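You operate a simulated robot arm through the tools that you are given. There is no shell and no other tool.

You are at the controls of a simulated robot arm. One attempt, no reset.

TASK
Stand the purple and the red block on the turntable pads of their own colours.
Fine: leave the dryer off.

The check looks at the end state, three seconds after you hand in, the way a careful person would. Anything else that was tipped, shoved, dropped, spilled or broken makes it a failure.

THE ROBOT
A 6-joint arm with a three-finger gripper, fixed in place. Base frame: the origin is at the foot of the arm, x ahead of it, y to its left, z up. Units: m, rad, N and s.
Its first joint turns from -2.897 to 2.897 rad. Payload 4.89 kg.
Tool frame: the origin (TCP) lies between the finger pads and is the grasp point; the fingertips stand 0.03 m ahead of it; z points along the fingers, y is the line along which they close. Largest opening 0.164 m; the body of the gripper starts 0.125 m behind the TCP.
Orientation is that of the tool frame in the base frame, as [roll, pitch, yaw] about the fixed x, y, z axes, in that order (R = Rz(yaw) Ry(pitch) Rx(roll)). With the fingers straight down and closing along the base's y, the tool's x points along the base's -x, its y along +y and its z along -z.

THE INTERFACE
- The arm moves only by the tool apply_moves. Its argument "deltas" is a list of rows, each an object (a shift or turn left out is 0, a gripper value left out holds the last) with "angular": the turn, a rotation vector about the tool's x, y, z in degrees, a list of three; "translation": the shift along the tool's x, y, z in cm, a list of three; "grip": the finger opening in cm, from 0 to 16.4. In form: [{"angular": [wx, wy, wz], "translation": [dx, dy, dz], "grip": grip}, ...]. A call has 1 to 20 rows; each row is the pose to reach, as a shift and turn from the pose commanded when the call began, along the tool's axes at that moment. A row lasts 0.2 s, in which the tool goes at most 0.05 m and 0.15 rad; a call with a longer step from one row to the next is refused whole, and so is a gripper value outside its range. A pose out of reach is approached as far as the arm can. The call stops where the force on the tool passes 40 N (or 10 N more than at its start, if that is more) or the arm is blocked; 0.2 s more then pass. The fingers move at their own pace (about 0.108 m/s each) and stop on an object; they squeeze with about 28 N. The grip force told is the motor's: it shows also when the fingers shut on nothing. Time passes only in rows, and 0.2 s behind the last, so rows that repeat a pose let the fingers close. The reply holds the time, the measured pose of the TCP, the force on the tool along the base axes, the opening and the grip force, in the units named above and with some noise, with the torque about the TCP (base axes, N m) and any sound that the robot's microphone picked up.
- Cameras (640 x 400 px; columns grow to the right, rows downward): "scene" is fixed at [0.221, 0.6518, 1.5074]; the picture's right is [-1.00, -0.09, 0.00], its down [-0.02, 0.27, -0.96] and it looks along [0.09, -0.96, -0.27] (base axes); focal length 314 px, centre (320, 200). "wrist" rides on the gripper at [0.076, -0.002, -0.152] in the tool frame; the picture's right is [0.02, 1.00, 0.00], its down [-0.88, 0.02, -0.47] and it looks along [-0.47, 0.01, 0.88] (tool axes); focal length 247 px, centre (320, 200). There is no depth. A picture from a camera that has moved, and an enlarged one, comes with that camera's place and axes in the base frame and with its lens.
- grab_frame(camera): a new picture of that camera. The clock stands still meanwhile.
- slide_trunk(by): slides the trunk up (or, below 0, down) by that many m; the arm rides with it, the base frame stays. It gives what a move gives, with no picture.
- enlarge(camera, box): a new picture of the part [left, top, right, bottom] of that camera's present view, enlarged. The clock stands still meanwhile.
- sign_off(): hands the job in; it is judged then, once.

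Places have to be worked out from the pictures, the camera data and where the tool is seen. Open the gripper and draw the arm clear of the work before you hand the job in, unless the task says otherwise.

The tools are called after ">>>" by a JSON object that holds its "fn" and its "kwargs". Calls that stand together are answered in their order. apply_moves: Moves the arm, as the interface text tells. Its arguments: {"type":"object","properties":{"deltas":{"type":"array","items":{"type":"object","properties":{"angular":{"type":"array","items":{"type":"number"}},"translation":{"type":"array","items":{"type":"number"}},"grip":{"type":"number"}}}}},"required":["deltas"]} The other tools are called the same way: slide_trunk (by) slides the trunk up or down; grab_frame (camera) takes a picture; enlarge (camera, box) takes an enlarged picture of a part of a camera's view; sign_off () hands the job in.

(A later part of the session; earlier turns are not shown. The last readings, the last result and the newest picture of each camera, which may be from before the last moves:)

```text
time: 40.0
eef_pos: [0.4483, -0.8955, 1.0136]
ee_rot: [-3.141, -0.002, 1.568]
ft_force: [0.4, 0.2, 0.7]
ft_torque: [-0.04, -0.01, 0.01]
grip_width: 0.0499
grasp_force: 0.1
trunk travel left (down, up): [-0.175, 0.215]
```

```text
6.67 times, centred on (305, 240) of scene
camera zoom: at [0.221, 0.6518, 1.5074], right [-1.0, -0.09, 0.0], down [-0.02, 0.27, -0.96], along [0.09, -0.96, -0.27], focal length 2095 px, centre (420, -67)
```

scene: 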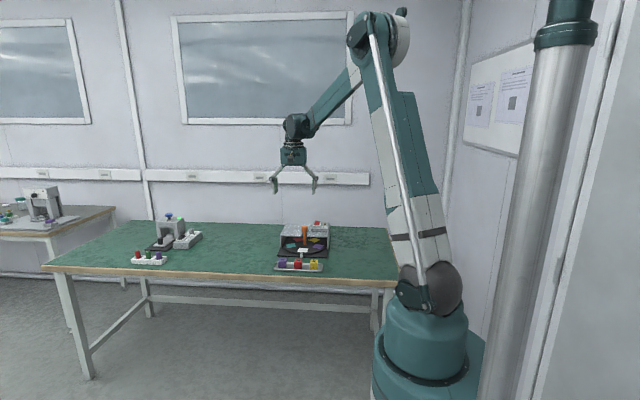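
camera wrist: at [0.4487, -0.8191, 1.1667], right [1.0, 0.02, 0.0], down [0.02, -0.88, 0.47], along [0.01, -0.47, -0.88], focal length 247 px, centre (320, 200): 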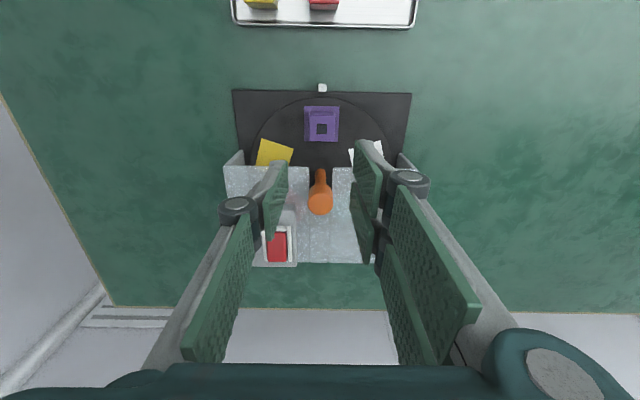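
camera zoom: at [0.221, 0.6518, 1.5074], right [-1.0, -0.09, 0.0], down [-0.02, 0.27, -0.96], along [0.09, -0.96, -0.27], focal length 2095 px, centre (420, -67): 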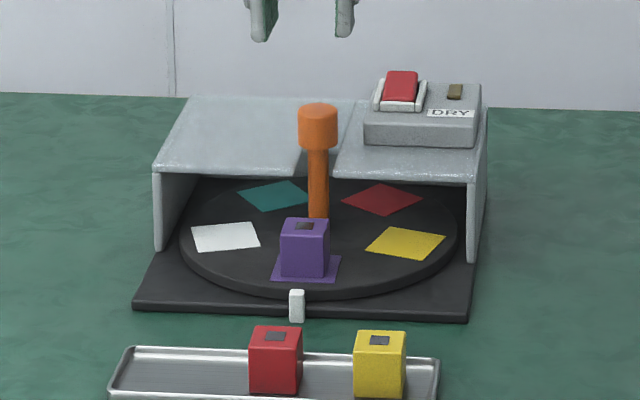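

The purple block stands upright and well inside its pad. Next I'll bring the red pad to the front by turning the disc a further 144° clockwise in two grips of 72°; the purple block's top at z≈0.816 passes under the roof underside at z≈0.833. I'll move above the knob first.

>>> {"fn": "apply_moves", "kwargs": {"deltas": [{"translation": [-2, 0, 0], "grip": 4.8}, {"translation": [-4, 0, 0]}, {"translation": [-6, -0.1, 0]}, {"translation": [-8.11, -0.14, 0]}, {"translation": [-8.11, -0.14, 3]}, {"translation": [-8.11, -0.14, 6]}, {"translation": [-8.11, -0.14, 8.5]}, {"translation": [-8.11, -0.14, 8.5]}]}}

>>> {"fn": "grab_frame", "kwargs": {"camera": "wrist"}}

```text
time: 41.8
eef_pos: [0.4484, -0.9759, 0.9245]
ee_rot: [-3.139, -0.004, 1.569]
ft_force: [-0.1, 0.4, -0.7]
ft_torque: [0.03, 0.04, 0.0]
grip_width: 0.0479
grasp_force: 0.0
trunk travel left (down, up): [-0.175, 0.215]
```

```text
taken
camera wrist: at [0.4495, -0.8985, 1.0774], right [1.0, 0.02, 0.0], down [0.02, -0.88, 0.47], along [0.01, -0.47, -0.88], focal length 247 px, centre (320, 200)
```

wrist: 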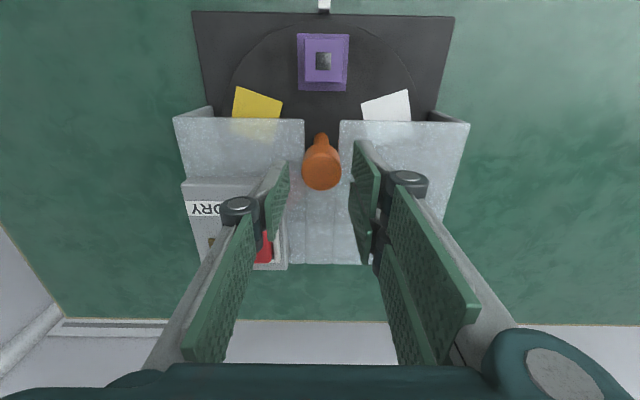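

The knob lies centred between the fingers. I'll lower 3.4 cm around it and close.

>>> {"fn": "apply_moves", "kwargs": {"deltas": [{"translation": [0, 0, 1], "grip": 4.8}, {"translation": [0, 0, 2]}, {"translation": [0, 0, 3]}, {"translation": [0, 0, 3.4]}, {"translation": [0, 0, 3.4], "grip": 2.0}, {"translation": [0, 0, 3.4], "grip": 2.0}, {"translation": [0, 0, 3.4], "grip": 2.0}]}}

```text
time: 43.4
eef_pos: [0.4502, -0.9753, 0.8913]
ee_rot: [-3.139, -0.003, 1.57]
ft_force: [10.1, -2.9, 0.3]
ft_torque: [-0.12, -0.36, 0.03]
grip_width: 0.0331
grasp_force: 45.4
trunk travel left (down, up): [-0.175, 0.215]
```

Gripped, with a 10 N side force that I'll relieve with a 0.3 mm shift. I'll turn clockwise at 1° per row with pauses.

>>> {"fn": "apply_moves", "kwargs": {"deltas": [{"angular": [0, 0, 0], "translation": [0, 0.03, 0], "grip": 2.0}, {"angular": [0, 0, 1], "translation": [0, 0.03, 0]}, {"angular": [0, 0, 2], "translation": [0, 0.03, 0]}, {"angular": [0, 0, 3], "translation": [0, 0.03, 0]}, {"angular": [0, 0, 4], "translation": [0, 0.03, 0]}, {"angular": [0, 0, 4], "translation": [0, 0.03, 0]}, {"angular": [0, 0, 5], "translation": [0, 0.03, 0]}, {"angular": [0, 0, 6], "translation": [0, 0.03, 0]}, {"angular": [0, 0, 7], "translation": [0, 0.03, 0]}, {"angular": [0, 0, 8], "translation": [0, 0.03, 0]}, {"angular": [0, 0, 8], "translation": [0, 0.03, 0]}, {"angular": [0, 0, 9], "translation": [0, 0.03, 0]}, {"angular": [0, 0, 10], "translation": [0, 0.03, 0]}, {"angular": [0, 0, 11], "translation": [0, 0.03, 0]}, {"angular": [0, 0, 12], "translation": [0, 0.03, 0]}, {"angular": [0, 0, 12], "translation": [0, 0.03, 0]}]}}

```text
time: 46.8
eef_pos: [0.4494, -0.9763, 0.892]
ee_rot: [-3.139, -0.001, 1.362]
ft_force: [5.2, 1.6, 0.4]
ft_torque: [0.06, -0.11, -0.06]
grip_width: 0.0331
grasp_force: 44.9
trunk travel left (down, up): [-0.175, 0.215]
```

Forces are small at 12° turned. I'll continue the same way for 16° more.

>>> {"fn": "apply_moves", "kwargs": {"deltas": [{"angular": [0, 0, 1], "grip": 2.0}, {"angular": [0, 0, 2]}, {"angular": [0, 0, 3]}, {"angular": [0, 0, 4]}, {"angular": [0, 0, 4]}, {"angular": [0, 0, 5]}, {"angular": [0, 0, 6]}, {"angular": [0, 0, 7]}, {"angular": [0, 0, 8]}, {"angular": [0, 0, 8]}, {"angular": [0, 0, 9]}, {"angular": [0, 0, 10]}, {"angular": [0, 0, 11]}, {"angular": [0, 0, 12]}, {"angular": [0, 0, 12]}, {"angular": [0, 0, 13]}, {"angular": [0, 0, 14]}, {"angular": [0, 0, 15]}, {"angular": [0, 0, 16]}, {"angular": [0, 0, 16]}]}}

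>>> {"fn": "enlarge", "kwargs": {"camera": "scene", "box": [275, 200, 335, 260]}}

```text
time: 51.0
eef_pos: [0.4499, -0.9757, 0.8915]
ee_rot: [-3.137, -0.001, 1.079]
ft_force: [-2.5, 37.2, -15.1]
ft_torque: [1.11, 0.12, -0.01]
grip_width: 0.033
grasp_force: 44.9
trunk travel left (down, up): [-0.175, 0.215]
```

```text
6.67 times, centred on (305, 230) of scene
camera zoom: at [0.221, 0.6518, 1.5074], right [-1.0, -0.09, 0.0], down [-0.02, 0.27, -0.96], along [0.09, -0.96, -0.27], focal length 2095 px, centre (420, 0)
```

zoom: 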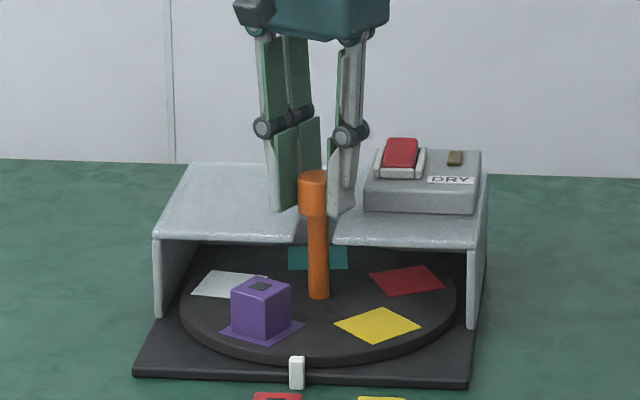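

The purple block rides along well. The force has built to 37 N, so I'll shift the tool along it to relieve that before continuing.

>>> {"fn": "apply_moves", "kwargs": {"deltas": [{"translation": [0.04, -0.03, 0.02], "grip": 2.0}, {"translation": [0.08, -0.05, 0.04]}]}}

```text
time: 51.6
eef_pos: [0.4495, -0.9761, 0.8924]
ee_rot: [-3.14, 0.0, 1.082]
ft_force: [3.8, 21.4, -9.8]
ft_torque: [0.65, -0.2, 0.0]
grip_width: 0.0328
grasp_force: 45.3
trunk travel left (down, up): [-0.175, 0.215]
```

It's relieved to about 21 N. I'll add a further shift in the same direction while turning on.

>>> {"fn": "apply_moves", "kwargs": {"deltas": [{"angular": [0, 0, 0], "translation": [0.08, -0.02, 0.02], "grip": 2.0}, {"angular": [0, 0, 1], "translation": [0.1, -0.02, 0.03]}, {"angular": [0, 0, 2], "translation": [0.1, -0.02, 0.03]}, {"angular": [0, 0, 3], "translation": [0.1, -0.02, 0.03]}, {"angular": [0, 0, 4], "translation": [0.1, -0.02, 0.03]}, {"angular": [0, 0, 4], "translation": [0.1, -0.02, 0.03]}, {"angular": [0, 0, 5], "translation": [0.1, -0.02, 0.03]}, {"angular": [0, 0, 6], "translation": [0.1, -0.02, 0.03]}, {"angular": [0, 0, 7], "translation": [0.1, -0.02, 0.03]}, {"angular": [0, 0, 8], "translation": [0.1, -0.02, 0.03]}, {"angular": [0, 0, 8], "translation": [0.1, -0.02, 0.03]}]}}

```text
time: 52.5
eef_pos: [0.4501, -0.9752, 0.8918]
ee_rot: [3.141, 0.001, 1.04]
ft_force: [3.0, -3.3, 5.4]
ft_torque: [0.0, -0.19, 0.02]
grip_width: 0.0331
grasp_force: 44.6
trunk travel left (down, up): [-0.175, 0.215]
stopped in row 4: the force on the tool passed its limit at 42 N (the readings are from after the stop); the commanded pose is now the measured one
```

The stop reset the commanded pose to a relaxed state at yaw 59.6°. I'll continue with small steps and pauses.

>>> {"fn": "apply_moves", "kwargs": {"deltas": [{"angular": [0, 0, 1], "grip": 2.0}, {"angular": [0, 0, 2]}, {"angular": [0, 0, 3]}, {"angular": [0, 0, 4]}, {"angular": [0, 0, 4]}, {"angular": [0, 0, 5]}, {"angular": [0, 0, 6]}, {"angular": [0, 0, 7]}, {"angular": [0, 0, 8]}, {"angular": [0, 0, 8]}, {"angular": [0, 0, 9]}, {"angular": [0, 0, 10]}, {"angular": [0, 0, 10]}]}}

```text
time: 55.3
eef_pos: [0.4492, -0.9744, 0.8922]
ee_rot: [-3.141, 0.003, 0.865]
ft_force: [-0.6, -15.2, 14.5]
ft_torque: [-0.35, 0.08, -0.05]
grip_width: 0.0332
grasp_force: 45.4
trunk travel left (down, up): [-0.175, 0.215]
```

Forces are moderate (about 15 N). I'll apply a small relief shift and turn another 12°.

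>>> {"fn": "apply_moves", "kwargs": {"deltas": [{"angular": [0, 0, 0], "translation": [-0.03, 0.02, -0.03], "grip": 2.0}, {"angular": [0, 0, 1], "translation": [-0.03, 0.02, -0.03]}, {"angular": [0, 0, 2], "translation": [-0.03, 0.02, -0.03]}, {"angular": [0, 0, 3], "translation": [-0.03, 0.02, -0.03]}, {"angular": [0, 0, 4], "translation": [-0.03, 0.02, -0.03]}, {"angular": [0, 0, 4], "translation": [-0.03, 0.02, -0.03]}, {"angular": [0, 0, 5], "translation": [-0.03, 0.02, -0.03]}, {"angular": [0, 0, 6], "translation": [-0.03, 0.02, -0.03]}, {"angular": [0, 0, 7], "translation": [-0.03, 0.02, -0.03]}, {"angular": [0, 0, 8], "translation": [-0.03, 0.02, -0.03]}, {"angular": [0, 0, 8], "translation": [-0.03, 0.02, -0.03]}, {"angular": [0, 0, 9], "translation": [-0.03, 0.02, -0.03]}, {"angular": [0, 0, 10], "translation": [-0.03, 0.02, -0.03]}, {"angular": [0, 0, 11], "translation": [-0.03, 0.02, -0.03]}, {"angular": [0, 0, 12], "translation": [-0.03, 0.02, -0.03]}, {"angular": [0, 0, 12], "translation": [-0.03, 0.02, -0.03]}]}}

```text
time: 57.5
eef_pos: [0.4498, -0.9753, 0.8905]
ee_rot: [-3.14, -0.001, 0.726]
ft_force: [-0.9, 7.7, 6.2]
ft_torque: [0.4, 0.14, 0.02]
grip_width: 0.0329
grasp_force: 44.7
trunk travel left (down, up): [-0.175, 0.215]
stopped in row 11: the force on the tool passed its limit at 41 N (the readings are from after the stop); the commanded pose is now the measured one
```

It reset in a relaxed state at yaw 41.6° (48° turned in this grip). I'll continue, then check the picture.

>>> {"fn": "apply_moves", "kwargs": {"deltas": [{"angular": [0, 0, 1], "grip": 2.0}, {"angular": [0, 0, 2]}, {"angular": [0, 0, 3]}, {"angular": [0, 0, 4]}, {"angular": [0, 0, 4]}, {"angular": [0, 0, 5]}, {"angular": [0, 0, 6]}, {"angular": [0, 0, 7]}, {"angular": [0, 0, 8]}, {"angular": [0, 0, 8]}]}}

>>> {"fn": "enlarge", "kwargs": {"camera": "scene", "box": [275, 200, 335, 260]}}

```text
time: 59.7
eef_pos: [0.4496, -0.9756, 0.8918]
ee_rot: [3.142, 0.001, 0.589]
ft_force: [-7.8, 18.1, 2.8]
ft_torque: [0.56, 0.2, 0.0]
grip_width: 0.0328
grasp_force: 45.2
trunk travel left (down, up): [-0.175, 0.215]
```

```text
6.67 times, centred on (305, 230) of scene
camera zoom: at [0.221, 0.6518, 1.5074], right [-1.0, -0.09, 0.0], down [-0.02, 0.27, -0.96], along [0.09, -0.96, -0.27], focal length 2095 px, centre (420, 0)
```

zoom: 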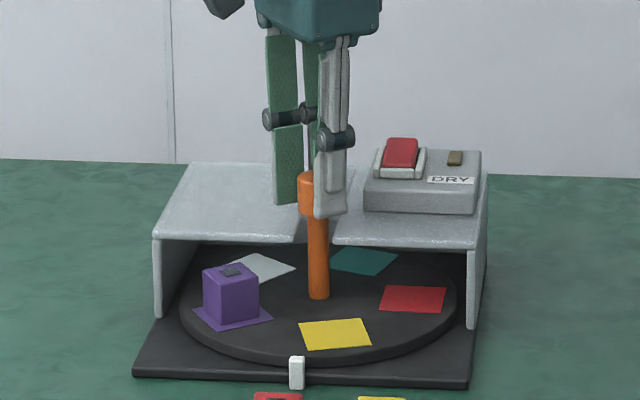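

Turning fine: the purple block is at the left, about to pass under the roof edge with visible headroom. I'll relieve the 19 N and turn another 14°.

>>> {"fn": "apply_moves", "kwargs": {"deltas": [{"angular": [0, 0, 0], "translation": [0.01, -0.05, 0], "grip": 2.0}, {"angular": [0, 0, 1], "translation": [0.01, -0.05, 0]}, {"angular": [0, 0, 2], "translation": [0.01, -0.05, 0]}, {"angular": [0, 0, 3], "translation": [0.01, -0.05, 0]}, {"angular": [0, 0, 4], "translation": [0.01, -0.05, 0]}, {"angular": [0, 0, 4], "translation": [0.01, -0.05, 0]}, {"angular": [0, 0, 5], "translation": [0.01, -0.05, 0]}, {"angular": [0, 0, 6], "translation": [0.01, -0.05, 0]}, {"angular": [0, 0, 7], "translation": [0.01, -0.05, 0]}, {"angular": [0, 0, 8], "translation": [0.01, -0.05, 0]}, {"angular": [0, 0, 8], "translation": [0.01, -0.05, 0]}, {"angular": [0, 0, 9], "translation": [0.01, -0.05, 0]}, {"angular": [0, 0, 10], "translation": [0.01, -0.05, 0]}, {"angular": [0, 0, 11], "translation": [0.01, -0.05, 0]}, {"angular": [0, 0, 12], "translation": [0.01, -0.05, 0]}, {"angular": [0, 0, 12], "translation": [0.01, -0.05, 0]}, {"angular": [0, 0, 13], "translation": [0.01, -0.05, 0]}, {"angular": [0, 0, 14], "translation": [0.01, -0.05, 0]}, {"angular": [0, 0, 14], "translation": [0.01, -0.05, 0]}]}}

>>> {"fn": "enlarge", "kwargs": {"camera": "scene", "box": [275, 200, 335, 260]}}

```text
time: 63.7
eef_pos: [0.45, -0.9746, 0.8919]
ee_rot: [-3.139, -0.001, 0.343]
ft_force: [-13.4, 25.1, -10.8]
ft_torque: [0.75, 0.35, -0.03]
grip_width: 0.0328
grasp_force: 45.1
trunk travel left (down, up): [-0.175, 0.215]
```

```text
6.67 times, centred on (305, 230) of scene
camera zoom: at [0.221, 0.6518, 1.5074], right [-1.0, -0.09, 0.0], down [-0.02, 0.27, -0.96], along [0.09, -0.96, -0.27], focal length 2095 px, centre (420, 0)
```

zoom: 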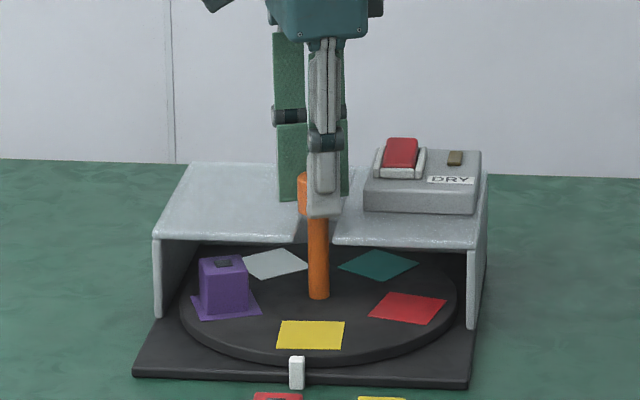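

Yellow is now at the front and red comes next. I'll relieve, release, lift 6 cm, turn the tool back 70°, and re-grip.

>>> {"fn": "apply_moves", "kwargs": {"deltas": [{"translation": [-0.01, -0.07, 0.03], "grip": 2.0}, {"translation": [-0.01, -0.07, 0.03], "grip": 4.8}, {"translation": [-0.01, -0.07, 0.03], "grip": 4.8}, {"translation": [-0.01, -0.07, -1], "grip": 4.8}, {"translation": [-0.01, -0.07, -3], "grip": 4.8}, {"translation": [-0.01, -0.07, -6], "grip": 4.8}, {"translation": [-0.01, -0.07, -6], "grip": 4.8}]}}

>>> {"fn": "enlarge", "kwargs": {"camera": "scene", "box": [275, 200, 335, 260]}}

```text
time: 65.3
eef_pos: [0.448, -0.9744, 0.9507]
ee_rot: [-3.139, 0.0, 0.345]
ft_force: [0.9, -0.4, 0.3]
ft_torque: [-0.01, -0.02, 0.01]
grip_width: 0.0479
grasp_force: 0.1
trunk travel left (down, up): [-0.175, 0.215]
```

```text
6.67 times, centred on (305, 230) of scene
camera zoom: at [0.221, 0.6518, 1.5074], right [-1.0, -0.09, 0.0], down [-0.02, 0.27, -0.96], along [0.09, -0.96, -0.27], focal length 2095 px, centre (420, 0)
```

zoom: 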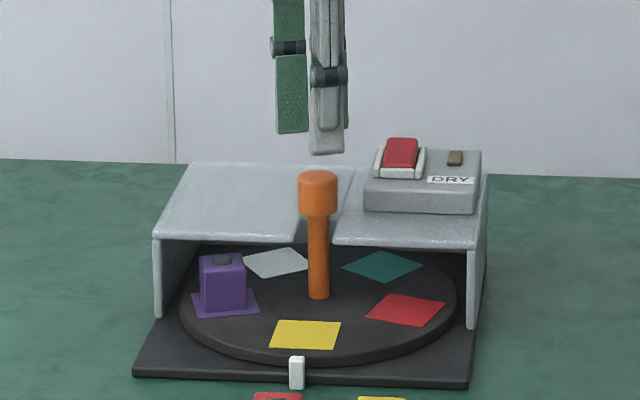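

Released cleanly, and the purple block is upright on its pad. I'll turn the tool back to yaw 90° above the knob, then look.

>>> {"fn": "apply_moves", "kwargs": {"deltas": [{"angular": [0, 0, -7.8], "translation": [0, 0.13, 0], "grip": 4.8}, {"angular": [0, 0, -15.6], "translation": [0, 0.13, 0]}, {"angular": [0, 0, -23.4], "translation": [0, 0.13, 0]}, {"angular": [0, 0, -31.2], "translation": [0, 0.13, 0]}, {"angular": [0, 0, -39], "translation": [0, 0.13, 0]}, {"angular": [0, 0, -46.8], "translation": [0, 0.13, 0]}, {"angular": [0, 0, -54.6], "translation": [0, 0.13, 0]}, {"angular": [0, 0, -62.4], "translation": [0, 0.13, 0]}, {"angular": [0, 0, -70.3], "translation": [0, 0.13, 0]}, {"angular": [0, 0, -70.3], "translation": [0, 0.13, 0]}]}}

>>> {"fn": "grab_frame", "kwargs": {"camera": "wrist"}}

```text
time: 67.5
eef_pos: [0.4501, -0.9757, 0.9518]
ee_rot: [-3.14, 0.0, 1.573]
ft_force: [0.0, -0.4, 0.1]
ft_torque: [0.01, -0.01, 0.0]
grip_width: 0.048
grasp_force: 0.1
trunk travel left (down, up): [-0.175, 0.215]
```

```text
taken
camera wrist: at [0.4498, -0.8985, 1.1035], right [1.0, 0.02, 0.0], down [0.02, -0.88, 0.47], along [0.01, -0.47, -0.88], focal length 247 px, centre (320, 200)
```

wrist: 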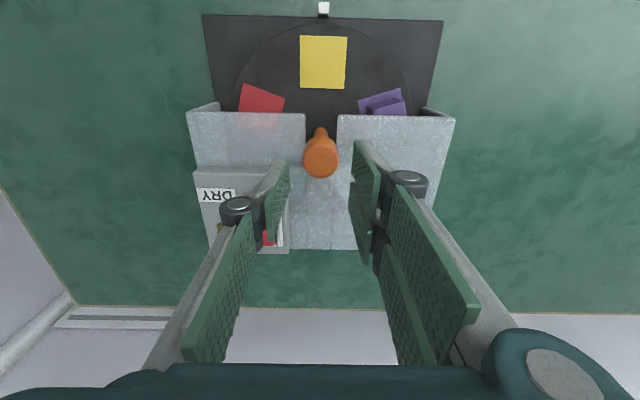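

The knob is centred again, with red at the left waiting for one more 72° turn. I'll lower and close.

>>> {"fn": "apply_moves", "kwargs": {"deltas": [{"translation": [0, 0, 2], "grip": 4.8}, {"translation": [0, 0, 4]}, {"translation": [0, 0, 5.2]}, {"translation": [0, 0, 6]}, {"translation": [0, 0, 6], "grip": 2.0}, {"translation": [0, 0, 6], "grip": 2.0}, {"translation": [0, 0, 6], "grip": 2.0}]}}

```text
time: 69.1
eef_pos: [0.4492, -0.9756, 0.891]
ee_rot: [-3.14, -0.002, 1.57]
ft_force: [-9.1, 3.8, -6.2]
ft_torque: [-0.02, 0.25, 0.03]
grip_width: 0.0329
grasp_force: 44.9
trunk travel left (down, up): [-0.175, 0.215]
```

Gripped, with about 9 N toward -x. I'll relieve that by 0.3 mm and turn 16°.

>>> {"fn": "apply_moves", "kwargs": {"deltas": [{"angular": [0, 0, 1], "translation": [0, -0.03, 0.01], "grip": 2.0}, {"angular": [0, 0, 2], "translation": [0, -0.03, 0.01]}, {"angular": [0, 0, 3], "translation": [0, -0.03, 0.01]}, {"angular": [0, 0, 4], "translation": [0, -0.03, 0.01]}, {"angular": [0, 0, 4], "translation": [0, -0.03, 0.01]}, {"angular": [0, 0, 5], "translation": [0, -0.03, 0.01]}, {"angular": [0, 0, 6], "translation": [0, -0.03, 0.01]}, {"angular": [0, 0, 7], "translation": [0, -0.03, 0.01]}, {"angular": [0, 0, 8], "translation": [0, -0.03, 0.01]}, {"angular": [0, 0, 8], "translation": [0, -0.03, 0.01]}, {"angular": [0, 0, 9], "translation": [0, -0.03, 0.01]}, {"angular": [0, 0, 10], "translation": [0, -0.03, 0.01]}, {"angular": [0, 0, 11], "translation": [0, -0.03, 0.01]}, {"angular": [0, 0, 12], "translation": [0, -0.03, 0.01]}, {"angular": [0, 0, 12], "translation": [0, -0.03, 0.01]}, {"angular": [0, 0, 13], "translation": [0, -0.03, 0.01]}, {"angular": [0, 0, 14], "translation": [0, -0.03, 0.01]}, {"angular": [0, 0, 15], "translation": [0, -0.03, 0.01]}, {"angular": [0, 0, 16], "translation": [0, -0.03, 0.01]}, {"angular": [0, 0, 16], "translation": [0, -0.03, 0.01]}]}}

>>> {"fn": "enlarge", "kwargs": {"camera": "scene", "box": [275, 200, 335, 260]}}

```text
time: 73.3
eef_pos: [0.4504, -0.9757, 0.8913]
ee_rot: [-3.141, -0.001, 1.292]
ft_force: [23.2, -3.8, 15.3]
ft_torque: [-0.05, -0.72, 0.14]
grip_width: 0.0329
grasp_force: 45.0
trunk travel left (down, up): [-0.175, 0.215]
```

```text
6.67 times, centred on (305, 230) of scene
camera zoom: at [0.221, 0.6518, 1.5074], right [-1.0, -0.09, 0.0], down [-0.02, 0.27, -0.96], along [0.09, -0.96, -0.27], focal length 2095 px, centre (420, 0)
```

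zoom: 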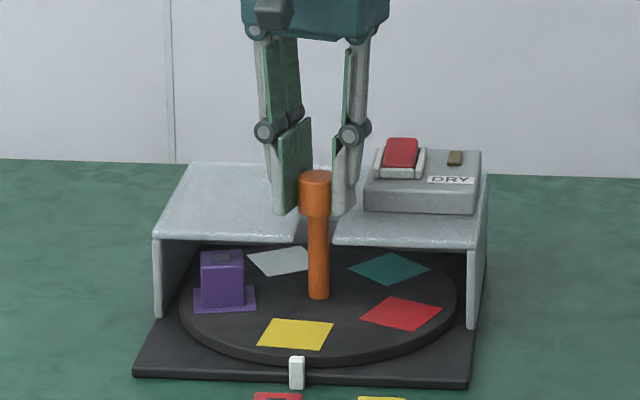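

The tool turned 16° but the disc only seems to have followed about 7°, and the torque about z has risen to 0.14. Something may be resisting, so I stop and look closely before going on.

>>> {"fn": "grab_frame", "kwargs": {"camera": "wrist"}}

>>> {"fn": "enlarge", "kwargs": {"camera": "scene", "box": [285, 218, 315, 248]}}

>>> {"fn": "enlarge", "kwargs": {"camera": "wrist", "box": [280, 30, 480, 150]}}

```text
taken
camera wrist: at [0.4712, -0.9008, 1.0438], right [0.97, -0.26, 0.0], down [-0.22, -0.85, 0.47], along [-0.12, -0.46, -0.88], focal length 247 px, centre (320, 200)
```

wrist: 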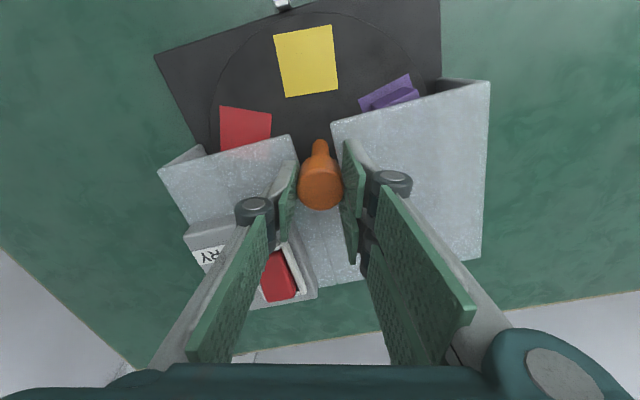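

```text
13.33 times, centred on (300, 233) of scene
camera zoom: at [0.221, 0.6518, 1.5074], right [-1.0, -0.09, 0.0], down [-0.02, 0.27, -0.96], along [0.09, -0.96, -0.27], focal length 4190 px, centre (587, -240)
```

zoom: 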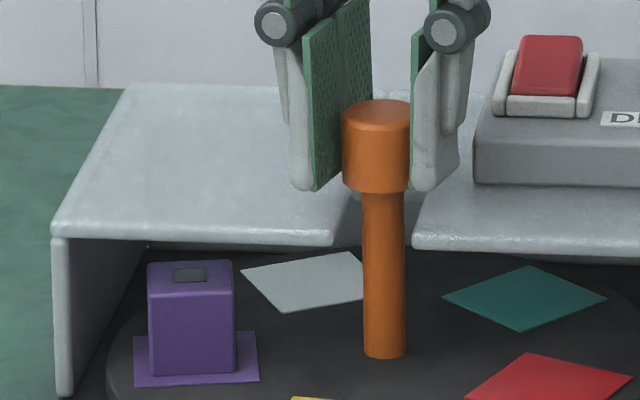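

```text
3.20 times, centred on (380, 90) of wrist
camera zoom: at [0.4712, -0.9008, 1.0438], right [0.97, -0.26, 0.0], down [-0.22, -0.85, 0.47], along [-0.12, -0.46, -0.88], focal length 790 px, centre (128, 552)
```

zoom: 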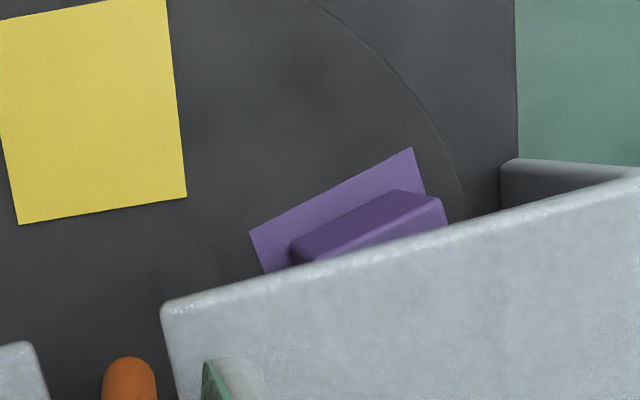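

The block hasn't shifted on its pad and there is visible headroom to the roof, yet the fingers slipped about 9° on the knob. I'll relieve the side force and turn 4° more, then compare pictures to see whether the disc is at a stop.

>>> {"fn": "apply_moves", "kwargs": {"deltas": [{"translation": [0, 0.03, -0.02], "grip": 2.0}, {"translation": [0, 0.06, -0.04]}, {"angular": [0, 0, 1], "translation": [0, 0.06, -0.04]}, {"angular": [0, 0, 2], "translation": [0, 0.06, -0.04]}, {"angular": [0, 0, 3], "translation": [0, 0.06, -0.04]}, {"angular": [0, 0, 4], "translation": [0, 0.06, -0.04]}, {"angular": [0, 0, 4], "translation": [0, 0.06, -0.04]}]}}

>>> {"fn": "enlarge", "kwargs": {"camera": "scene", "box": [275, 200, 335, 260]}}

>>> {"fn": "grab_frame", "kwargs": {"camera": "wrist"}}

```text
time: 74.9
eef_pos: [0.4496, -0.9744, 0.8912]
ee_rot: [-3.14, 0.0, 1.221]
ft_force: [6.5, 3.6, 8.5]
ft_torque: [0.16, -0.11, 0.15]
grip_width: 0.0327
grasp_force: 44.7
trunk travel left (down, up): [-0.175, 0.215]
```

```text
6.67 times, centred on (305, 230) of scene
camera zoom: at [0.221, 0.6518, 1.5074], right [-1.0, -0.09, 0.0], down [-0.02, 0.27, -0.96], along [0.09, -0.96, -0.27], focal length 2095 px, centre (420, 0)
```

zoom: 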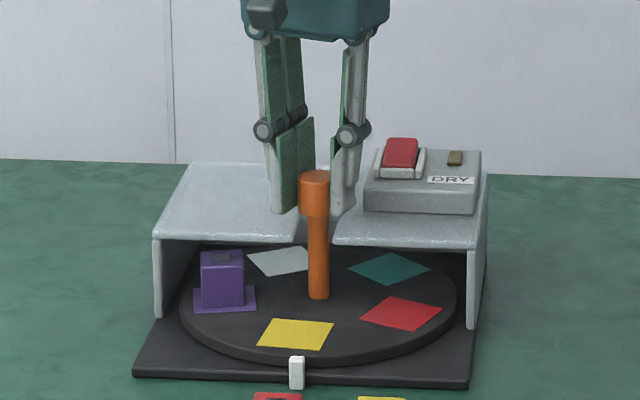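

```text
taken
camera wrist: at [0.4765, -0.9022, 1.0438], right [0.95, -0.32, 0.0], down [-0.28, -0.83, 0.47], along [-0.15, -0.45, -0.88], focal length 247 px, centre (320, 200)
```

wrist: 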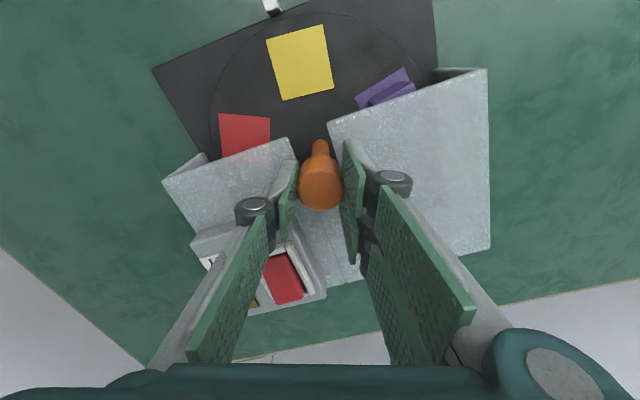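

The disc didn't move at all and the fingers slipped at a steady 0.15 N·m, so the turntable has a rotation stop about 150° clockwise from its start. Red must therefore come round the other way (counter-clockwise), so I'll turn back that way with this grip and confirm the disc follows.

>>> {"fn": "apply_moves", "kwargs": {"deltas": [{"angular": [0, 0, -1], "translation": [0.01, 0.02, -0.02], "grip": 2.0}, {"angular": [0, 0, -2], "translation": [0.01, 0.02, -0.02]}, {"angular": [0, 0, -3], "translation": [0.01, 0.02, -0.02]}, {"angular": [0, 0, -4], "translation": [0.01, 0.02, -0.02]}, {"angular": [0, 0, -4], "translation": [0.01, 0.02, -0.02]}, {"angular": [0, 0, -5.3], "translation": [0.01, 0.02, -0.02]}, {"angular": [0, 0, -6.6], "translation": [0.01, 0.02, -0.02]}, {"angular": [0, 0, -8], "translation": [0.01, 0.02, -0.02]}, {"angular": [0, 0, -8], "translation": [0.01, 0.02, -0.02]}, {"angular": [0, 0, -9.3], "translation": [0.01, 0.02, -0.02]}, {"angular": [0, 0, -10.6], "translation": [0.01, 0.02, -0.02]}, {"angular": [0, 0, -12], "translation": [0.01, 0.02, -0.02]}, {"angular": [0, 0, -12], "translation": [0.01, 0.02, -0.02]}, {"angular": [0, 0, -13.3], "translation": [0.01, 0.02, -0.02]}, {"angular": [0, 0, -14.6], "translation": [0.01, 0.02, -0.02]}, {"angular": [0, 0, -16], "translation": [0.01, 0.02, -0.02]}, {"angular": [0, 0, -16], "translation": [0.01, 0.02, -0.02]}, {"angular": [0, 0, -18], "translation": [0.01, 0.02, -0.02]}, {"angular": [0, 0, -20], "translation": [0.01, 0.02, -0.02]}, {"angular": [0, 0, -20], "translation": [0.01, 0.02, -0.02]}]}}

>>> {"fn": "enlarge", "kwargs": {"camera": "scene", "box": [275, 200, 335, 260]}}

```text
time: 77.5
eef_pos: [0.4497, -0.9753, 0.891]
ee_rot: [-3.139, 0.0, 1.424]
ft_force: [-3.9, 3.5, 4.5]
ft_torque: [0.33, 0.25, -0.01]
grip_width: 0.0329
grasp_force: 44.7
trunk travel left (down, up): [-0.175, 0.215]
stopped in row 12: the force on the tool passed its limit at 41 N (the readings are from after the stop); the commanded pose is now the measured one
```

```text
6.67 times, centred on (305, 230) of scene
camera zoom: at [0.221, 0.6518, 1.5074], right [-1.0, -0.09, 0.0], down [-0.02, 0.27, -0.96], along [0.09, -0.96, -0.27], focal length 2095 px, centre (420, 0)
```

zoom: 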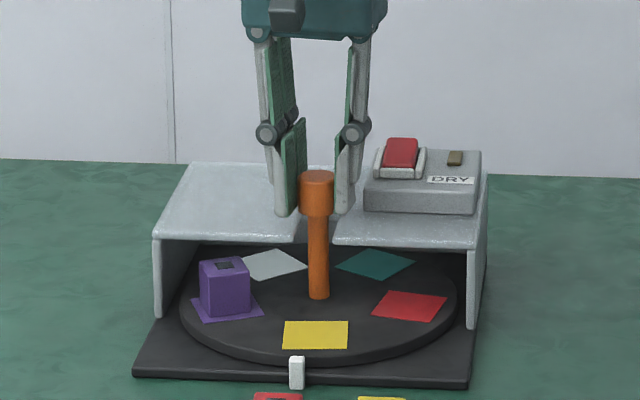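

The disc follows freely counter-clockwise, which confirms a stop at the other end. I'll release, lift, and rotate the tool to a yaw near -10° so each grip can turn about 100°.

>>> {"fn": "apply_moves", "kwargs": {"deltas": [{"translation": [0, 0, 0], "grip": 4.8}, {"translation": [0, 0, 0], "grip": 4.8}, {"translation": [0, 0, -1]}, {"translation": [0, 0, -3]}, {"translation": [0, 0, -6]}, {"angular": [0, 0, 8.4], "translation": [0, 0, -6]}, {"angular": [0, 0, 16.8], "translation": [0, 0, -6]}, {"angular": [0, 0, 25.2], "translation": [0, 0, -6]}, {"angular": [0, 0, 33.6], "translation": [0, 0, -6]}, {"angular": [0, 0, 42], "translation": [0, 0, -6]}, {"angular": [0, 0, 50.4], "translation": [0, 0, -6]}, {"angular": [0, 0, 58.8], "translation": [0, 0, -6]}, {"angular": [0, 0, 67.2], "translation": [0, 0, -6]}, {"angular": [0, 0, 75.6], "translation": [0, 0, -6]}, {"angular": [0, 0, 84], "translation": [0, 0, -6]}, {"angular": [0, 0, 91.6], "translation": [0, 0, -6]}, {"angular": [0, 0, 91.6], "translation": [0, 0, -6]}, {"angular": [0, 0, 91.6], "translation": [0, 0, -6]}]}}

>>> {"fn": "grab_frame", "kwargs": {"camera": "wrist"}}

```text
time: 81.3
eef_pos: [0.4491, -0.9763, 0.9497]
ee_rot: [-3.141, 0.001, -0.177]
ft_force: [0.4, 0.0, 0.1]
ft_torque: [-0.02, -0.05, -0.01]
grip_width: 0.0479
grasp_force: 0.1
trunk travel left (down, up): [-0.175, 0.215]
```

```text
taken
camera wrist: at [0.5275, -0.9876, 1.1028], right [-0.15, -0.99, 0.0], down [-0.87, 0.13, 0.47], along [-0.47, 0.07, -0.88], focal length 247 px, centre (320, 200)
```

wrist: 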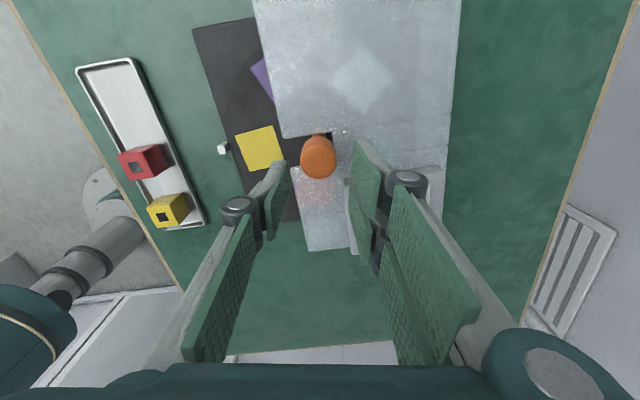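

Yaw -10° is reachable and the fingers are clear of the switch box. I'll zoom in to check the knob's centring before lowering.

>>> {"fn": "enlarge", "kwargs": {"camera": "wrist", "box": [260, 110, 380, 210]}}

```text
4.00 times, centred on (320, 160) of wrist
camera zoom: at [0.5275, -0.9876, 1.1028], right [-0.15, -0.99, 0.0], down [-0.87, 0.13, 0.47], along [-0.47, 0.07, -0.88], focal length 988 px, centre (320, 360)
```

zoom: 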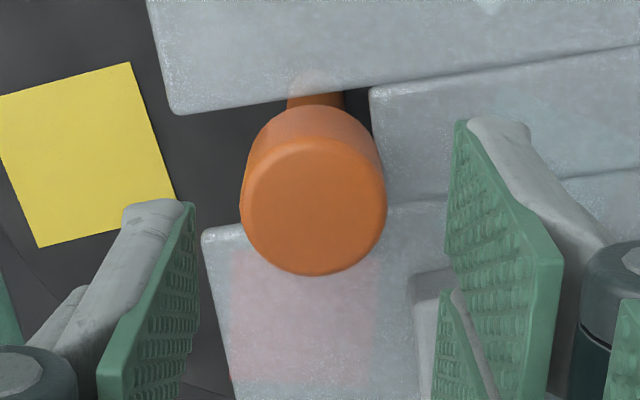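

The zoom shows the knob is about 2 mm off the finger midline toward the front, which explains the force build-up while turning. I'll shift 2 mm that way so the tool turns about the true knob axis, then lower and close.

>>> {"fn": "apply_moves", "kwargs": {"deltas": [{"translation": [0, -0.2, 0], "grip": 4.8}, {"translation": [0, -0.2, 2]}, {"translation": [0, -0.2, 4]}, {"translation": [0, -0.2, 5.2]}, {"translation": [0, -0.2, 5.9]}, {"translation": [0, -0.2, 5.9]}, {"translation": [0, -0.2, 5.9], "grip": 2.0}, {"translation": [0, -0.2, 5.9], "grip": 2.0}, {"translation": [0, -0.2, 5.9], "grip": 2.0}]}}

```text
time: 82.5
eef_pos: [0.4501, -0.9723, 0.9003]
ee_rot: [3.138, 0.0, -0.174]
ft_force: [2.3, -5.5, 28.1]
ft_torque: [-0.94, 0.96, 0.26]
grip_width: 0.0516
grasp_force: 3.2
trunk travel left (down, up): [-0.175, 0.215]
stopped in row 5: the force on the tool passed its limit at 50 N (the readings are from after the stop); the commanded pose is now the measured one
```

A finger met something at tip height z≈0.87. The torque points to the dryer box's front corner, so I'm lifting off at once and checking that nothing has changed.

>>> {"fn": "apply_moves", "kwargs": {"deltas": [{"translation": [0, 0, -1], "grip": 4.8}, {"translation": [0, 0, -3]}, {"translation": [0, 0, -6]}, {"translation": [0, 0, -6]}]}}

>>> {"fn": "enlarge", "kwargs": {"camera": "scene", "box": [275, 200, 335, 260]}}

>>> {"fn": "enlarge", "kwargs": {"camera": "wrist", "box": [250, 90, 490, 270]}}

```text
time: 83.5
eef_pos: [0.4516, -0.9734, 0.9583]
ee_rot: [3.141, -0.001, -0.176]
ft_force: [0.4, 0.6, 0.7]
ft_torque: [0.02, 0.01, -0.06]
grip_width: 0.0484
grasp_force: 0.1
trunk travel left (down, up): [-0.175, 0.215]
```

```text
6.67 times, centred on (305, 230) of scene
camera zoom: at [0.221, 0.6518, 1.5074], right [-1.0, -0.09, 0.0], down [-0.02, 0.27, -0.96], along [0.09, -0.96, -0.27], focal length 2095 px, centre (420, 0)
```

zoom: 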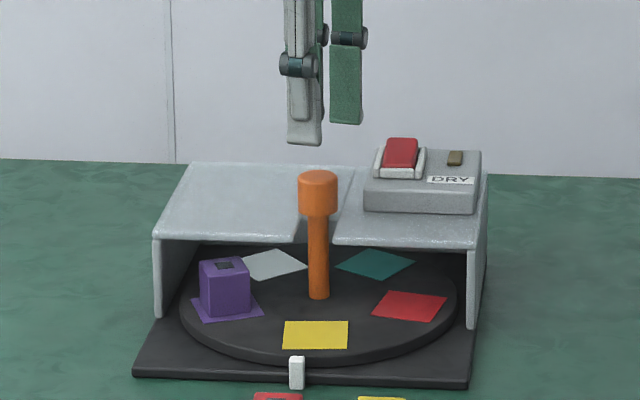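

```text
2.22 times, centred on (370, 180) of wrist
camera zoom: at [0.5283, -0.9841, 1.1107], right [-0.15, -0.99, 0.0], down [-0.87, 0.13, 0.47], along [-0.47, 0.07, -0.88], focal length 549 px, centre (209, 244)
```

zoom: 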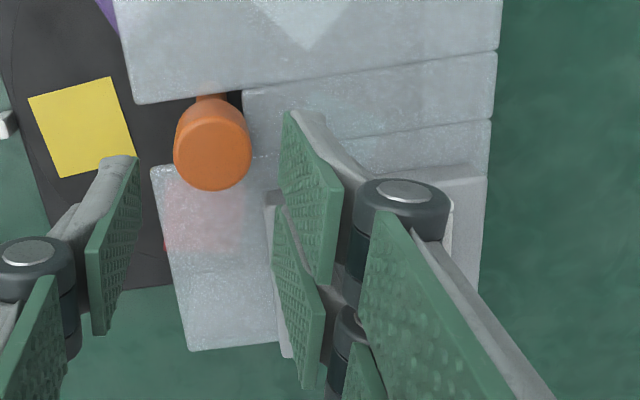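

Nothing has moved and the switch is untouched: the contact was the finger's wide rear edge on the box top, at TCP z≈0.900. The knob top is about 16 mm higher than the box, so I'll grip with the tips 4 mm above the box (TCP z≈0.904), which still overlaps the knob by more than 1 cm.

>>> {"fn": "apply_moves", "kwargs": {"deltas": [{"translation": [0, 0, 2], "grip": 4.8}, {"translation": [0, 0, 4]}, {"translation": [0, 0, 5]}, {"translation": [0, 0, 5.5]}, {"translation": [0, 0, 5.5]}]}}

>>> {"fn": "enlarge", "kwargs": {"camera": "scene", "box": [290, 205, 330, 235]}}

>>> {"fn": "enlarge", "kwargs": {"camera": "wrist", "box": [250, 110, 430, 260]}}

```text
time: 84.7
eef_pos: [0.4497, -0.9733, 0.9024]
ee_rot: [3.14, 0.003, -0.175]
ft_force: [-0.6, 0.5, 0.4]
ft_torque: [0.03, 0.02, -0.02]
grip_width: 0.0477
grasp_force: 0.0
trunk travel left (down, up): [-0.175, 0.215]
```

```text
13.33 times, centred on (310, 220) of scene
camera zoom: at [0.221, 0.6518, 1.5074], right [-1.0, -0.09, 0.0], down [-0.02, 0.27, -0.96], along [0.09, -0.96, -0.27], focal length 4190 px, centre (453, -67)
```

zoom: 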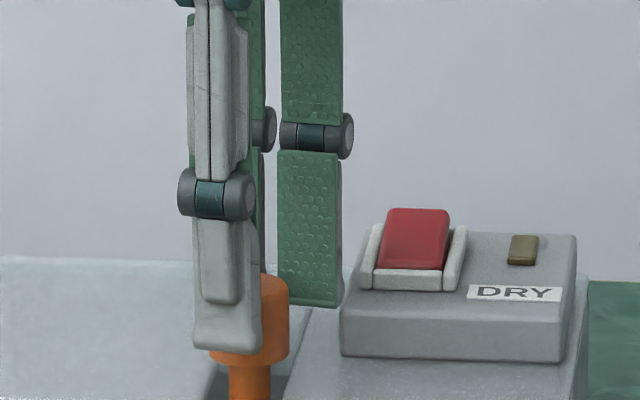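

```text
2.67 times, centred on (340, 185) of wrist
camera zoom: at [0.5269, -0.9844, 1.055], right [-0.15, -0.99, 0.0], down [-0.87, 0.13, 0.47], along [-0.47, 0.07, -0.88], focal length 659 px, centre (267, 240)
```

zoom: 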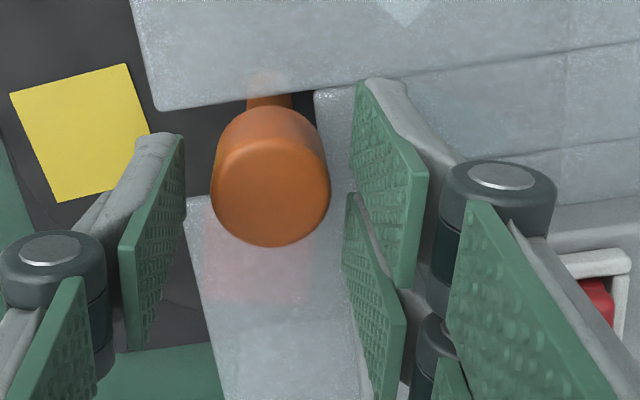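

The tips now sit just above the box top with no contact force, and the knob is centred. I'll close on the knob here.

>>> {"fn": "apply_moves", "kwargs": {"deltas": [{"translation": [0, 0, 0], "grip": 2.0}, {"translation": [0, 0, 0], "grip": 2.0}, {"translation": [0, 0, 0], "grip": 2.0}]}}

```text
time: 85.5
eef_pos: [0.449, -0.9753, 0.9022]
ee_rot: [3.141, 0.0, -0.174]
ft_force: [2.0, -19.9, 5.6]
ft_torque: [-0.64, -0.08, 0.01]
grip_width: 0.033
grasp_force: 44.9
trunk travel left (down, up): [-0.175, 0.215]
```

Gripped, with 20 N toward -y; a 0.6 mm shift will relieve it. Then I'll turn counter-clockwise 16° and read the forces.

>>> {"fn": "apply_moves", "kwargs": {"deltas": [{"angular": [0, 0, 0], "translation": [0, 0.03, 0], "grip": 2.0}, {"angular": [0, 0, 0], "translation": [0, 0.06, 0]}, {"angular": [0, 0, -1], "translation": [0, 0.06, 0]}, {"angular": [0, 0, -2], "translation": [0, 0.06, 0]}, {"angular": [0, 0, -3], "translation": [0, 0.06, 0]}, {"angular": [0, 0, -4], "translation": [0, 0.06, 0]}, {"angular": [0, 0, -4], "translation": [0, 0.06, 0]}, {"angular": [0, 0, -5], "translation": [0, 0.06, 0]}, {"angular": [0, 0, -6], "translation": [0, 0.06, 0]}, {"angular": [0, 0, -7], "translation": [0, 0.06, 0]}, {"angular": [0, 0, -8], "translation": [0, 0.06, 0]}, {"angular": [0, 0, -8], "translation": [0, 0.06, 0]}, {"angular": [0, 0, -9], "translation": [0, 0.06, 0]}, {"angular": [0, 0, -10], "translation": [0, 0.06, 0]}, {"angular": [0, 0, -11], "translation": [0, 0.06, 0]}, {"angular": [0, 0, -12], "translation": [0, 0.06, 0]}, {"angular": [0, 0, -12], "translation": [0, 0.06, 0]}]}}

```text
time: 87.5
eef_pos: [0.4484, -0.9745, 0.9029]
ee_rot: [-3.141, 0.004, -0.068]
ft_force: [-2.4, -1.0, -12.8]
ft_torque: [-0.36, -0.19, 0.02]
grip_width: 0.0327
grasp_force: 44.7
trunk travel left (down, up): [-0.175, 0.215]
stopped in row 10: the force on the tool passed its limit at 41 N (the readings are from after the stop); the commanded pose is now the measured one
```

It stopped after 6° with little residual force. I'll step 4° at a time and watch which component builds up.

>>> {"fn": "apply_moves", "kwargs": {"deltas": [{"angular": [0, 0, 0], "translation": [0, 0, 0.03], "grip": 2.0}, {"angular": [0, 0, -1], "translation": [0, 0, 0.03]}, {"angular": [0, 0, -2], "translation": [0, 0, 0.03]}, {"angular": [0, 0, -3], "translation": [0, 0, 0.03]}, {"angular": [0, 0, -4], "translation": [0, 0, 0.03]}, {"angular": [0, 0, -4], "translation": [0, 0, 0.03]}]}}

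```text
time: 88.9
eef_pos: [0.4493, -0.9745, 0.9029]
ee_rot: [3.142, 0.003, 0.003]
ft_force: [-4.9, -4.8, -10.6]
ft_torque: [-0.16, 0.11, 0.0]
grip_width: 0.0331
grasp_force: 45.0
trunk travel left (down, up): [-0.175, 0.215]
```

Forces are small after 4°. I'll continue 12° with pauses.

>>> {"fn": "apply_moves", "kwargs": {"deltas": [{"angular": [0, 0, 0], "translation": [0, 0.01, 0.03], "grip": 2.0}, {"angular": [0, 0, -1], "translation": [0, 0.01, 0.03]}, {"angular": [0, 0, -2], "translation": [0, 0.01, 0.03]}, {"angular": [0, 0, -3], "translation": [0, 0.01, 0.03]}, {"angular": [0, 0, -4], "translation": [0, 0.01, 0.03]}, {"angular": [0, 0, -4], "translation": [0, 0.01, 0.03]}, {"angular": [0, 0, -5], "translation": [0, 0.01, 0.03]}, {"angular": [0, 0, -6], "translation": [0, 0.01, 0.03]}, {"angular": [0, 0, -7], "translation": [0, 0.01, 0.03]}, {"angular": [0, 0, -8], "translation": [0, 0.01, 0.03]}, {"angular": [0, 0, -8], "translation": [0, 0.01, 0.03]}, {"angular": [0, 0, -9], "translation": [0, 0.01, 0.03]}, {"angular": [0, 0, -10], "translation": [0, 0.01, 0.03]}, {"angular": [0, 0, -11], "translation": [0, 0.01, 0.03]}, {"angular": [0, 0, -12], "translation": [0, 0.01, 0.03]}, {"angular": [0, 0, -12], "translation": [0, 0.01, 0.03]}]}}

```text
time: 90.9
eef_pos: [0.4488, -0.9743, 0.9027]
ee_rot: [3.14, 0.003, 0.118]
ft_force: [1.0, -8.1, -3.7]
ft_torque: [-0.44, -0.22, 0.01]
grip_width: 0.0332
grasp_force: 45.5
trunk travel left (down, up): [-0.175, 0.215]
stopped in row 10: the force on the tool passed its limit at 41 N (the readings are from after the stop); the commanded pose is now the measured one
```

The spikes come every 6–7° with the hard squeeze. The disc turns very easily, so I'll try a gentler grip (commanded opening just under the knob's width) and see what grip force results.

>>> {"fn": "apply_moves", "kwargs": {"deltas": [{"translation": [0, 0, 0], "grip": 3.1}, {"translation": [0, 0, 0], "grip": 3.1}, {"translation": [0, 0, 0], "grip": 3.1}]}}

```text
time: 91.7
eef_pos: [0.4491, -0.9751, 0.9038]
ee_rot: [3.139, 0.001, 0.118]
ft_force: [0.8, -13.7, -4.2]
ft_torque: [-0.46, 0.0, -0.01]
grip_width: 0.033
grasp_force: 45.1
trunk travel left (down, up): [-0.175, 0.215]
```

The grip force is the same at any commanded width, so the spikes look like small random pose errors per step rather than steady build-up. Fewer, larger steps should trip less often, so I'll try 5° per row.

>>> {"fn": "apply_moves", "kwargs": {"deltas": [{"angular": [0, 0, -5], "translation": [0, 0.02, 0.01], "grip": 2.0}, {"angular": [0, 0, -10], "translation": [0, 0.02, 0.01]}, {"angular": [0, 0, -15], "translation": [0, 0.02, 0.01]}, {"angular": [0, 0, -20], "translation": [0, 0.02, 0.01]}, {"angular": [0, 0, -25], "translation": [0, 0.02, 0.01]}, {"angular": [0, 0, -30], "translation": [0, 0.02, 0.01]}, {"angular": [0, 0, -30], "translation": [0, 0.02, 0.01]}]}}

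>>> {"fn": "enlarge", "kwargs": {"camera": "scene", "box": [275, 200, 335, 260]}}

```text
time: 93.3
eef_pos: [0.4492, -0.9752, 0.9021]
ee_rot: [-3.141, 0.002, 0.644]
ft_force: [17.4, -23.0, -8.1]
ft_torque: [-0.62, -0.7, -0.01]
grip_width: 0.0331
grasp_force: 44.9
trunk travel left (down, up): [-0.175, 0.215]
```

```text
6.67 times, centred on (305, 230) of scene
camera zoom: at [0.221, 0.6518, 1.5074], right [-1.0, -0.09, 0.0], down [-0.02, 0.27, -0.96], along [0.09, -0.96, -0.27], focal length 2095 px, centre (420, 0)
```

zoom: 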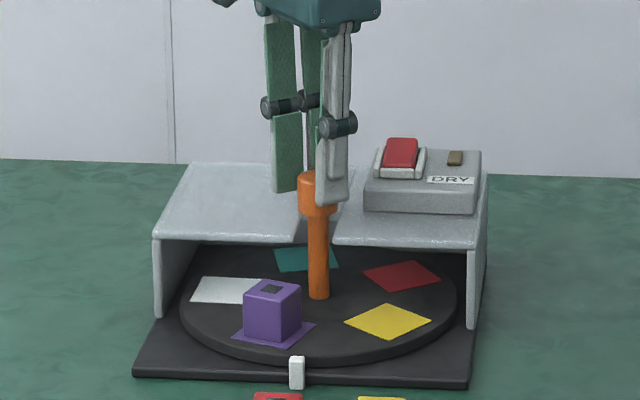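

30° in one go without a trip, and the disc followed. I'll relieve the 29 N along the closing line and turn 54° more.

>>> {"fn": "apply_moves", "kwargs": {"deltas": [{"angular": [0, 0, -3], "translation": [0, 0.08, 0.02], "grip": 2.0}, {"angular": [0, 0, -9], "translation": [0, 0.08, 0.02]}, {"angular": [0, 0, -15], "translation": [0, 0.08, 0.02]}, {"angular": [0, 0, -21], "translation": [0, 0.08, 0.02]}, {"angular": [0, 0, -27], "translation": [0, 0.08, 0.02]}, {"angular": [0, 0, -33], "translation": [0, 0.08, 0.02]}, {"angular": [0, 0, -39], "translation": [0, 0.08, 0.02]}, {"angular": [0, 0, -45], "translation": [0, 0.08, 0.02]}, {"angular": [0, 0, -51], "translation": [0, 0.08, 0.02]}, {"angular": [0, 0, -54], "translation": [0, 0.08, 0.02]}, {"angular": [0, 0, -54], "translation": [0, 0.08, 0.02]}]}}

>>> {"fn": "enlarge", "kwargs": {"camera": "scene", "box": [275, 200, 335, 260]}}

```text
time: 95.7
eef_pos: [0.4498, -0.9759, 0.9032]
ee_rot: [-3.14, 0.0, 1.586]
ft_force: [4.1, -19.7, -5.8]
ft_torque: [-0.55, -0.12, 0.01]
grip_width: 0.0326
grasp_force: 44.8
trunk travel left (down, up): [-0.175, 0.215]
```

```text
6.67 times, centred on (305, 230) of scene
camera zoom: at [0.221, 0.6518, 1.5074], right [-1.0, -0.09, 0.0], down [-0.02, 0.27, -0.96], along [0.09, -0.96, -0.27], focal length 2095 px, centre (420, 0)
```

zoom: 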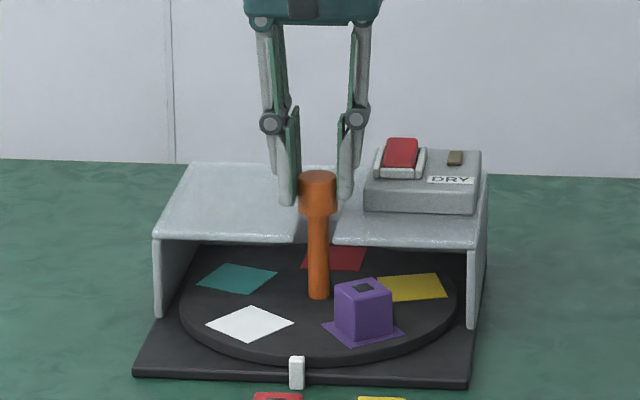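

The disc turned about 101° in this grip and the block rides steadily, with about 180° left to go. I'll release, lift, turn the tool back to yaw -10°, and check centring.

>>> {"fn": "apply_moves", "kwargs": {"deltas": [{"translation": [-0.05, 0.01, 0.01], "grip": 2.0}, {"translation": [-0.05, 0.01, 0.01], "grip": 4.8}, {"translation": [-0.05, 0.01, 0.01], "grip": 4.8}, {"translation": [-0.05, 0.01, -1]}, {"translation": [-0.05, 0.01, -3]}, {"translation": [-0.05, 0.01, -5.5]}, {"angular": [0, 0, 8.4], "translation": [-0.05, 0.01, -5.5]}, {"angular": [0, 0, 16.8], "translation": [-0.05, 0.01, -5.5]}, {"angular": [0, 0, 25.2], "translation": [-0.05, 0.01, -5.5]}, {"angular": [0, 0, 33.6], "translation": [-0.05, 0.01, -5.5]}, {"angular": [0, 0, 42], "translation": [-0.05, 0.01, -5.5]}, {"angular": [0, 0, 50.4], "translation": [-0.05, 0.01, -5.5]}, {"angular": [0, 0, 58.8], "translation": [-0.05, 0.01, -5.5]}, {"angular": [0, 0, 67.2], "translation": [-0.05, 0.01, -5.5]}, {"angular": [0, 0, 75.6], "translation": [-0.05, 0.01, -5.5]}, {"angular": [0, 0, 84], "translation": [-0.05, 0.01, -5.5]}, {"angular": [0, 0, 92.4], "translation": [-0.05, 0.01, -5.5]}, {"angular": [0, 0, 100.8], "translation": [-0.05, 0.01, -5.5]}, {"angular": [0, 0, 100.8], "translation": [-0.05, 0.01, -5.5]}]}}

>>> {"fn": "enlarge", "kwargs": {"camera": "wrist", "box": [260, 110, 380, 210]}}

>>> {"fn": "enlarge", "kwargs": {"camera": "scene", "box": [275, 200, 335, 260]}}

```text
time: 99.7
eef_pos: [0.4517, -0.9751, 0.9576]
ee_rot: [3.141, 0.002, -0.172]
ft_force: [0.7, 1.3, 0.4]
ft_torque: [0.01, -0.01, 0.03]
grip_width: 0.048
grasp_force: 0.0
trunk travel left (down, up): [-0.175, 0.215]
```

```text
4.00 times, centred on (320, 160) of wrist
camera zoom: at [0.5282, -0.9858, 1.1101], right [-0.15, -0.99, 0.0], down [-0.87, 0.14, 0.47], along [-0.47, 0.07, -0.88], focal length 988 px, centre (320, 360)
```

zoom: 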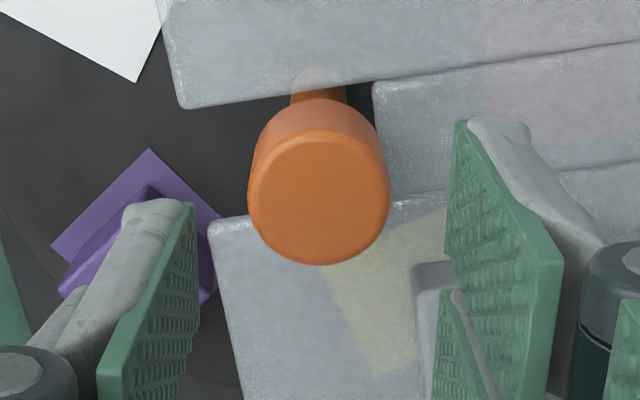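

```text
6.67 times, centred on (305, 230) of scene
camera zoom: at [0.221, 0.6518, 1.5074], right [-1.0, -0.09, 0.0], down [-0.02, 0.27, -0.96], along [0.09, -0.96, -0.27], focal length 2095 px, centre (420, 0)
```

zoom: 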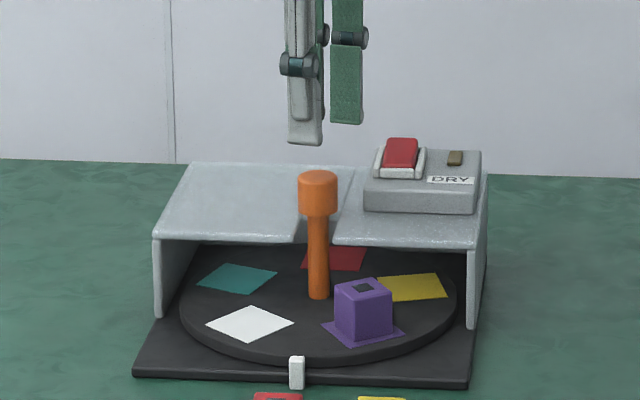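

The knob is about 1 mm off the midline, so I'll shift 1 mm, lower to TCP z≈0.903 and close.

>>> {"fn": "apply_moves", "kwargs": {"deltas": [{"translation": [0, -0.1, 1], "grip": 4.8}, {"translation": [0, -0.1, 3]}, {"translation": [0, -0.1, 4.5]}, {"translation": [0, -0.1, 5.4]}, {"translation": [0, -0.1, 5.4]}, {"translation": [0, -0.1, 5.4], "grip": 2.0}, {"translation": [0, -0.1, 5.4], "grip": 2.0}, {"translation": [0, -0.1, 5.4], "grip": 2.0}]}}

```text
time: 101.5
eef_pos: [0.4502, -0.9747, 0.9037]
ee_rot: [3.137, 0.001, -0.175]
ft_force: [1.4, -32.0, 11.5]
ft_torque: [-1.03, 0.01, -0.01]
grip_width: 0.0331
grasp_force: 45.1
trunk travel left (down, up): [-0.175, 0.215]
```

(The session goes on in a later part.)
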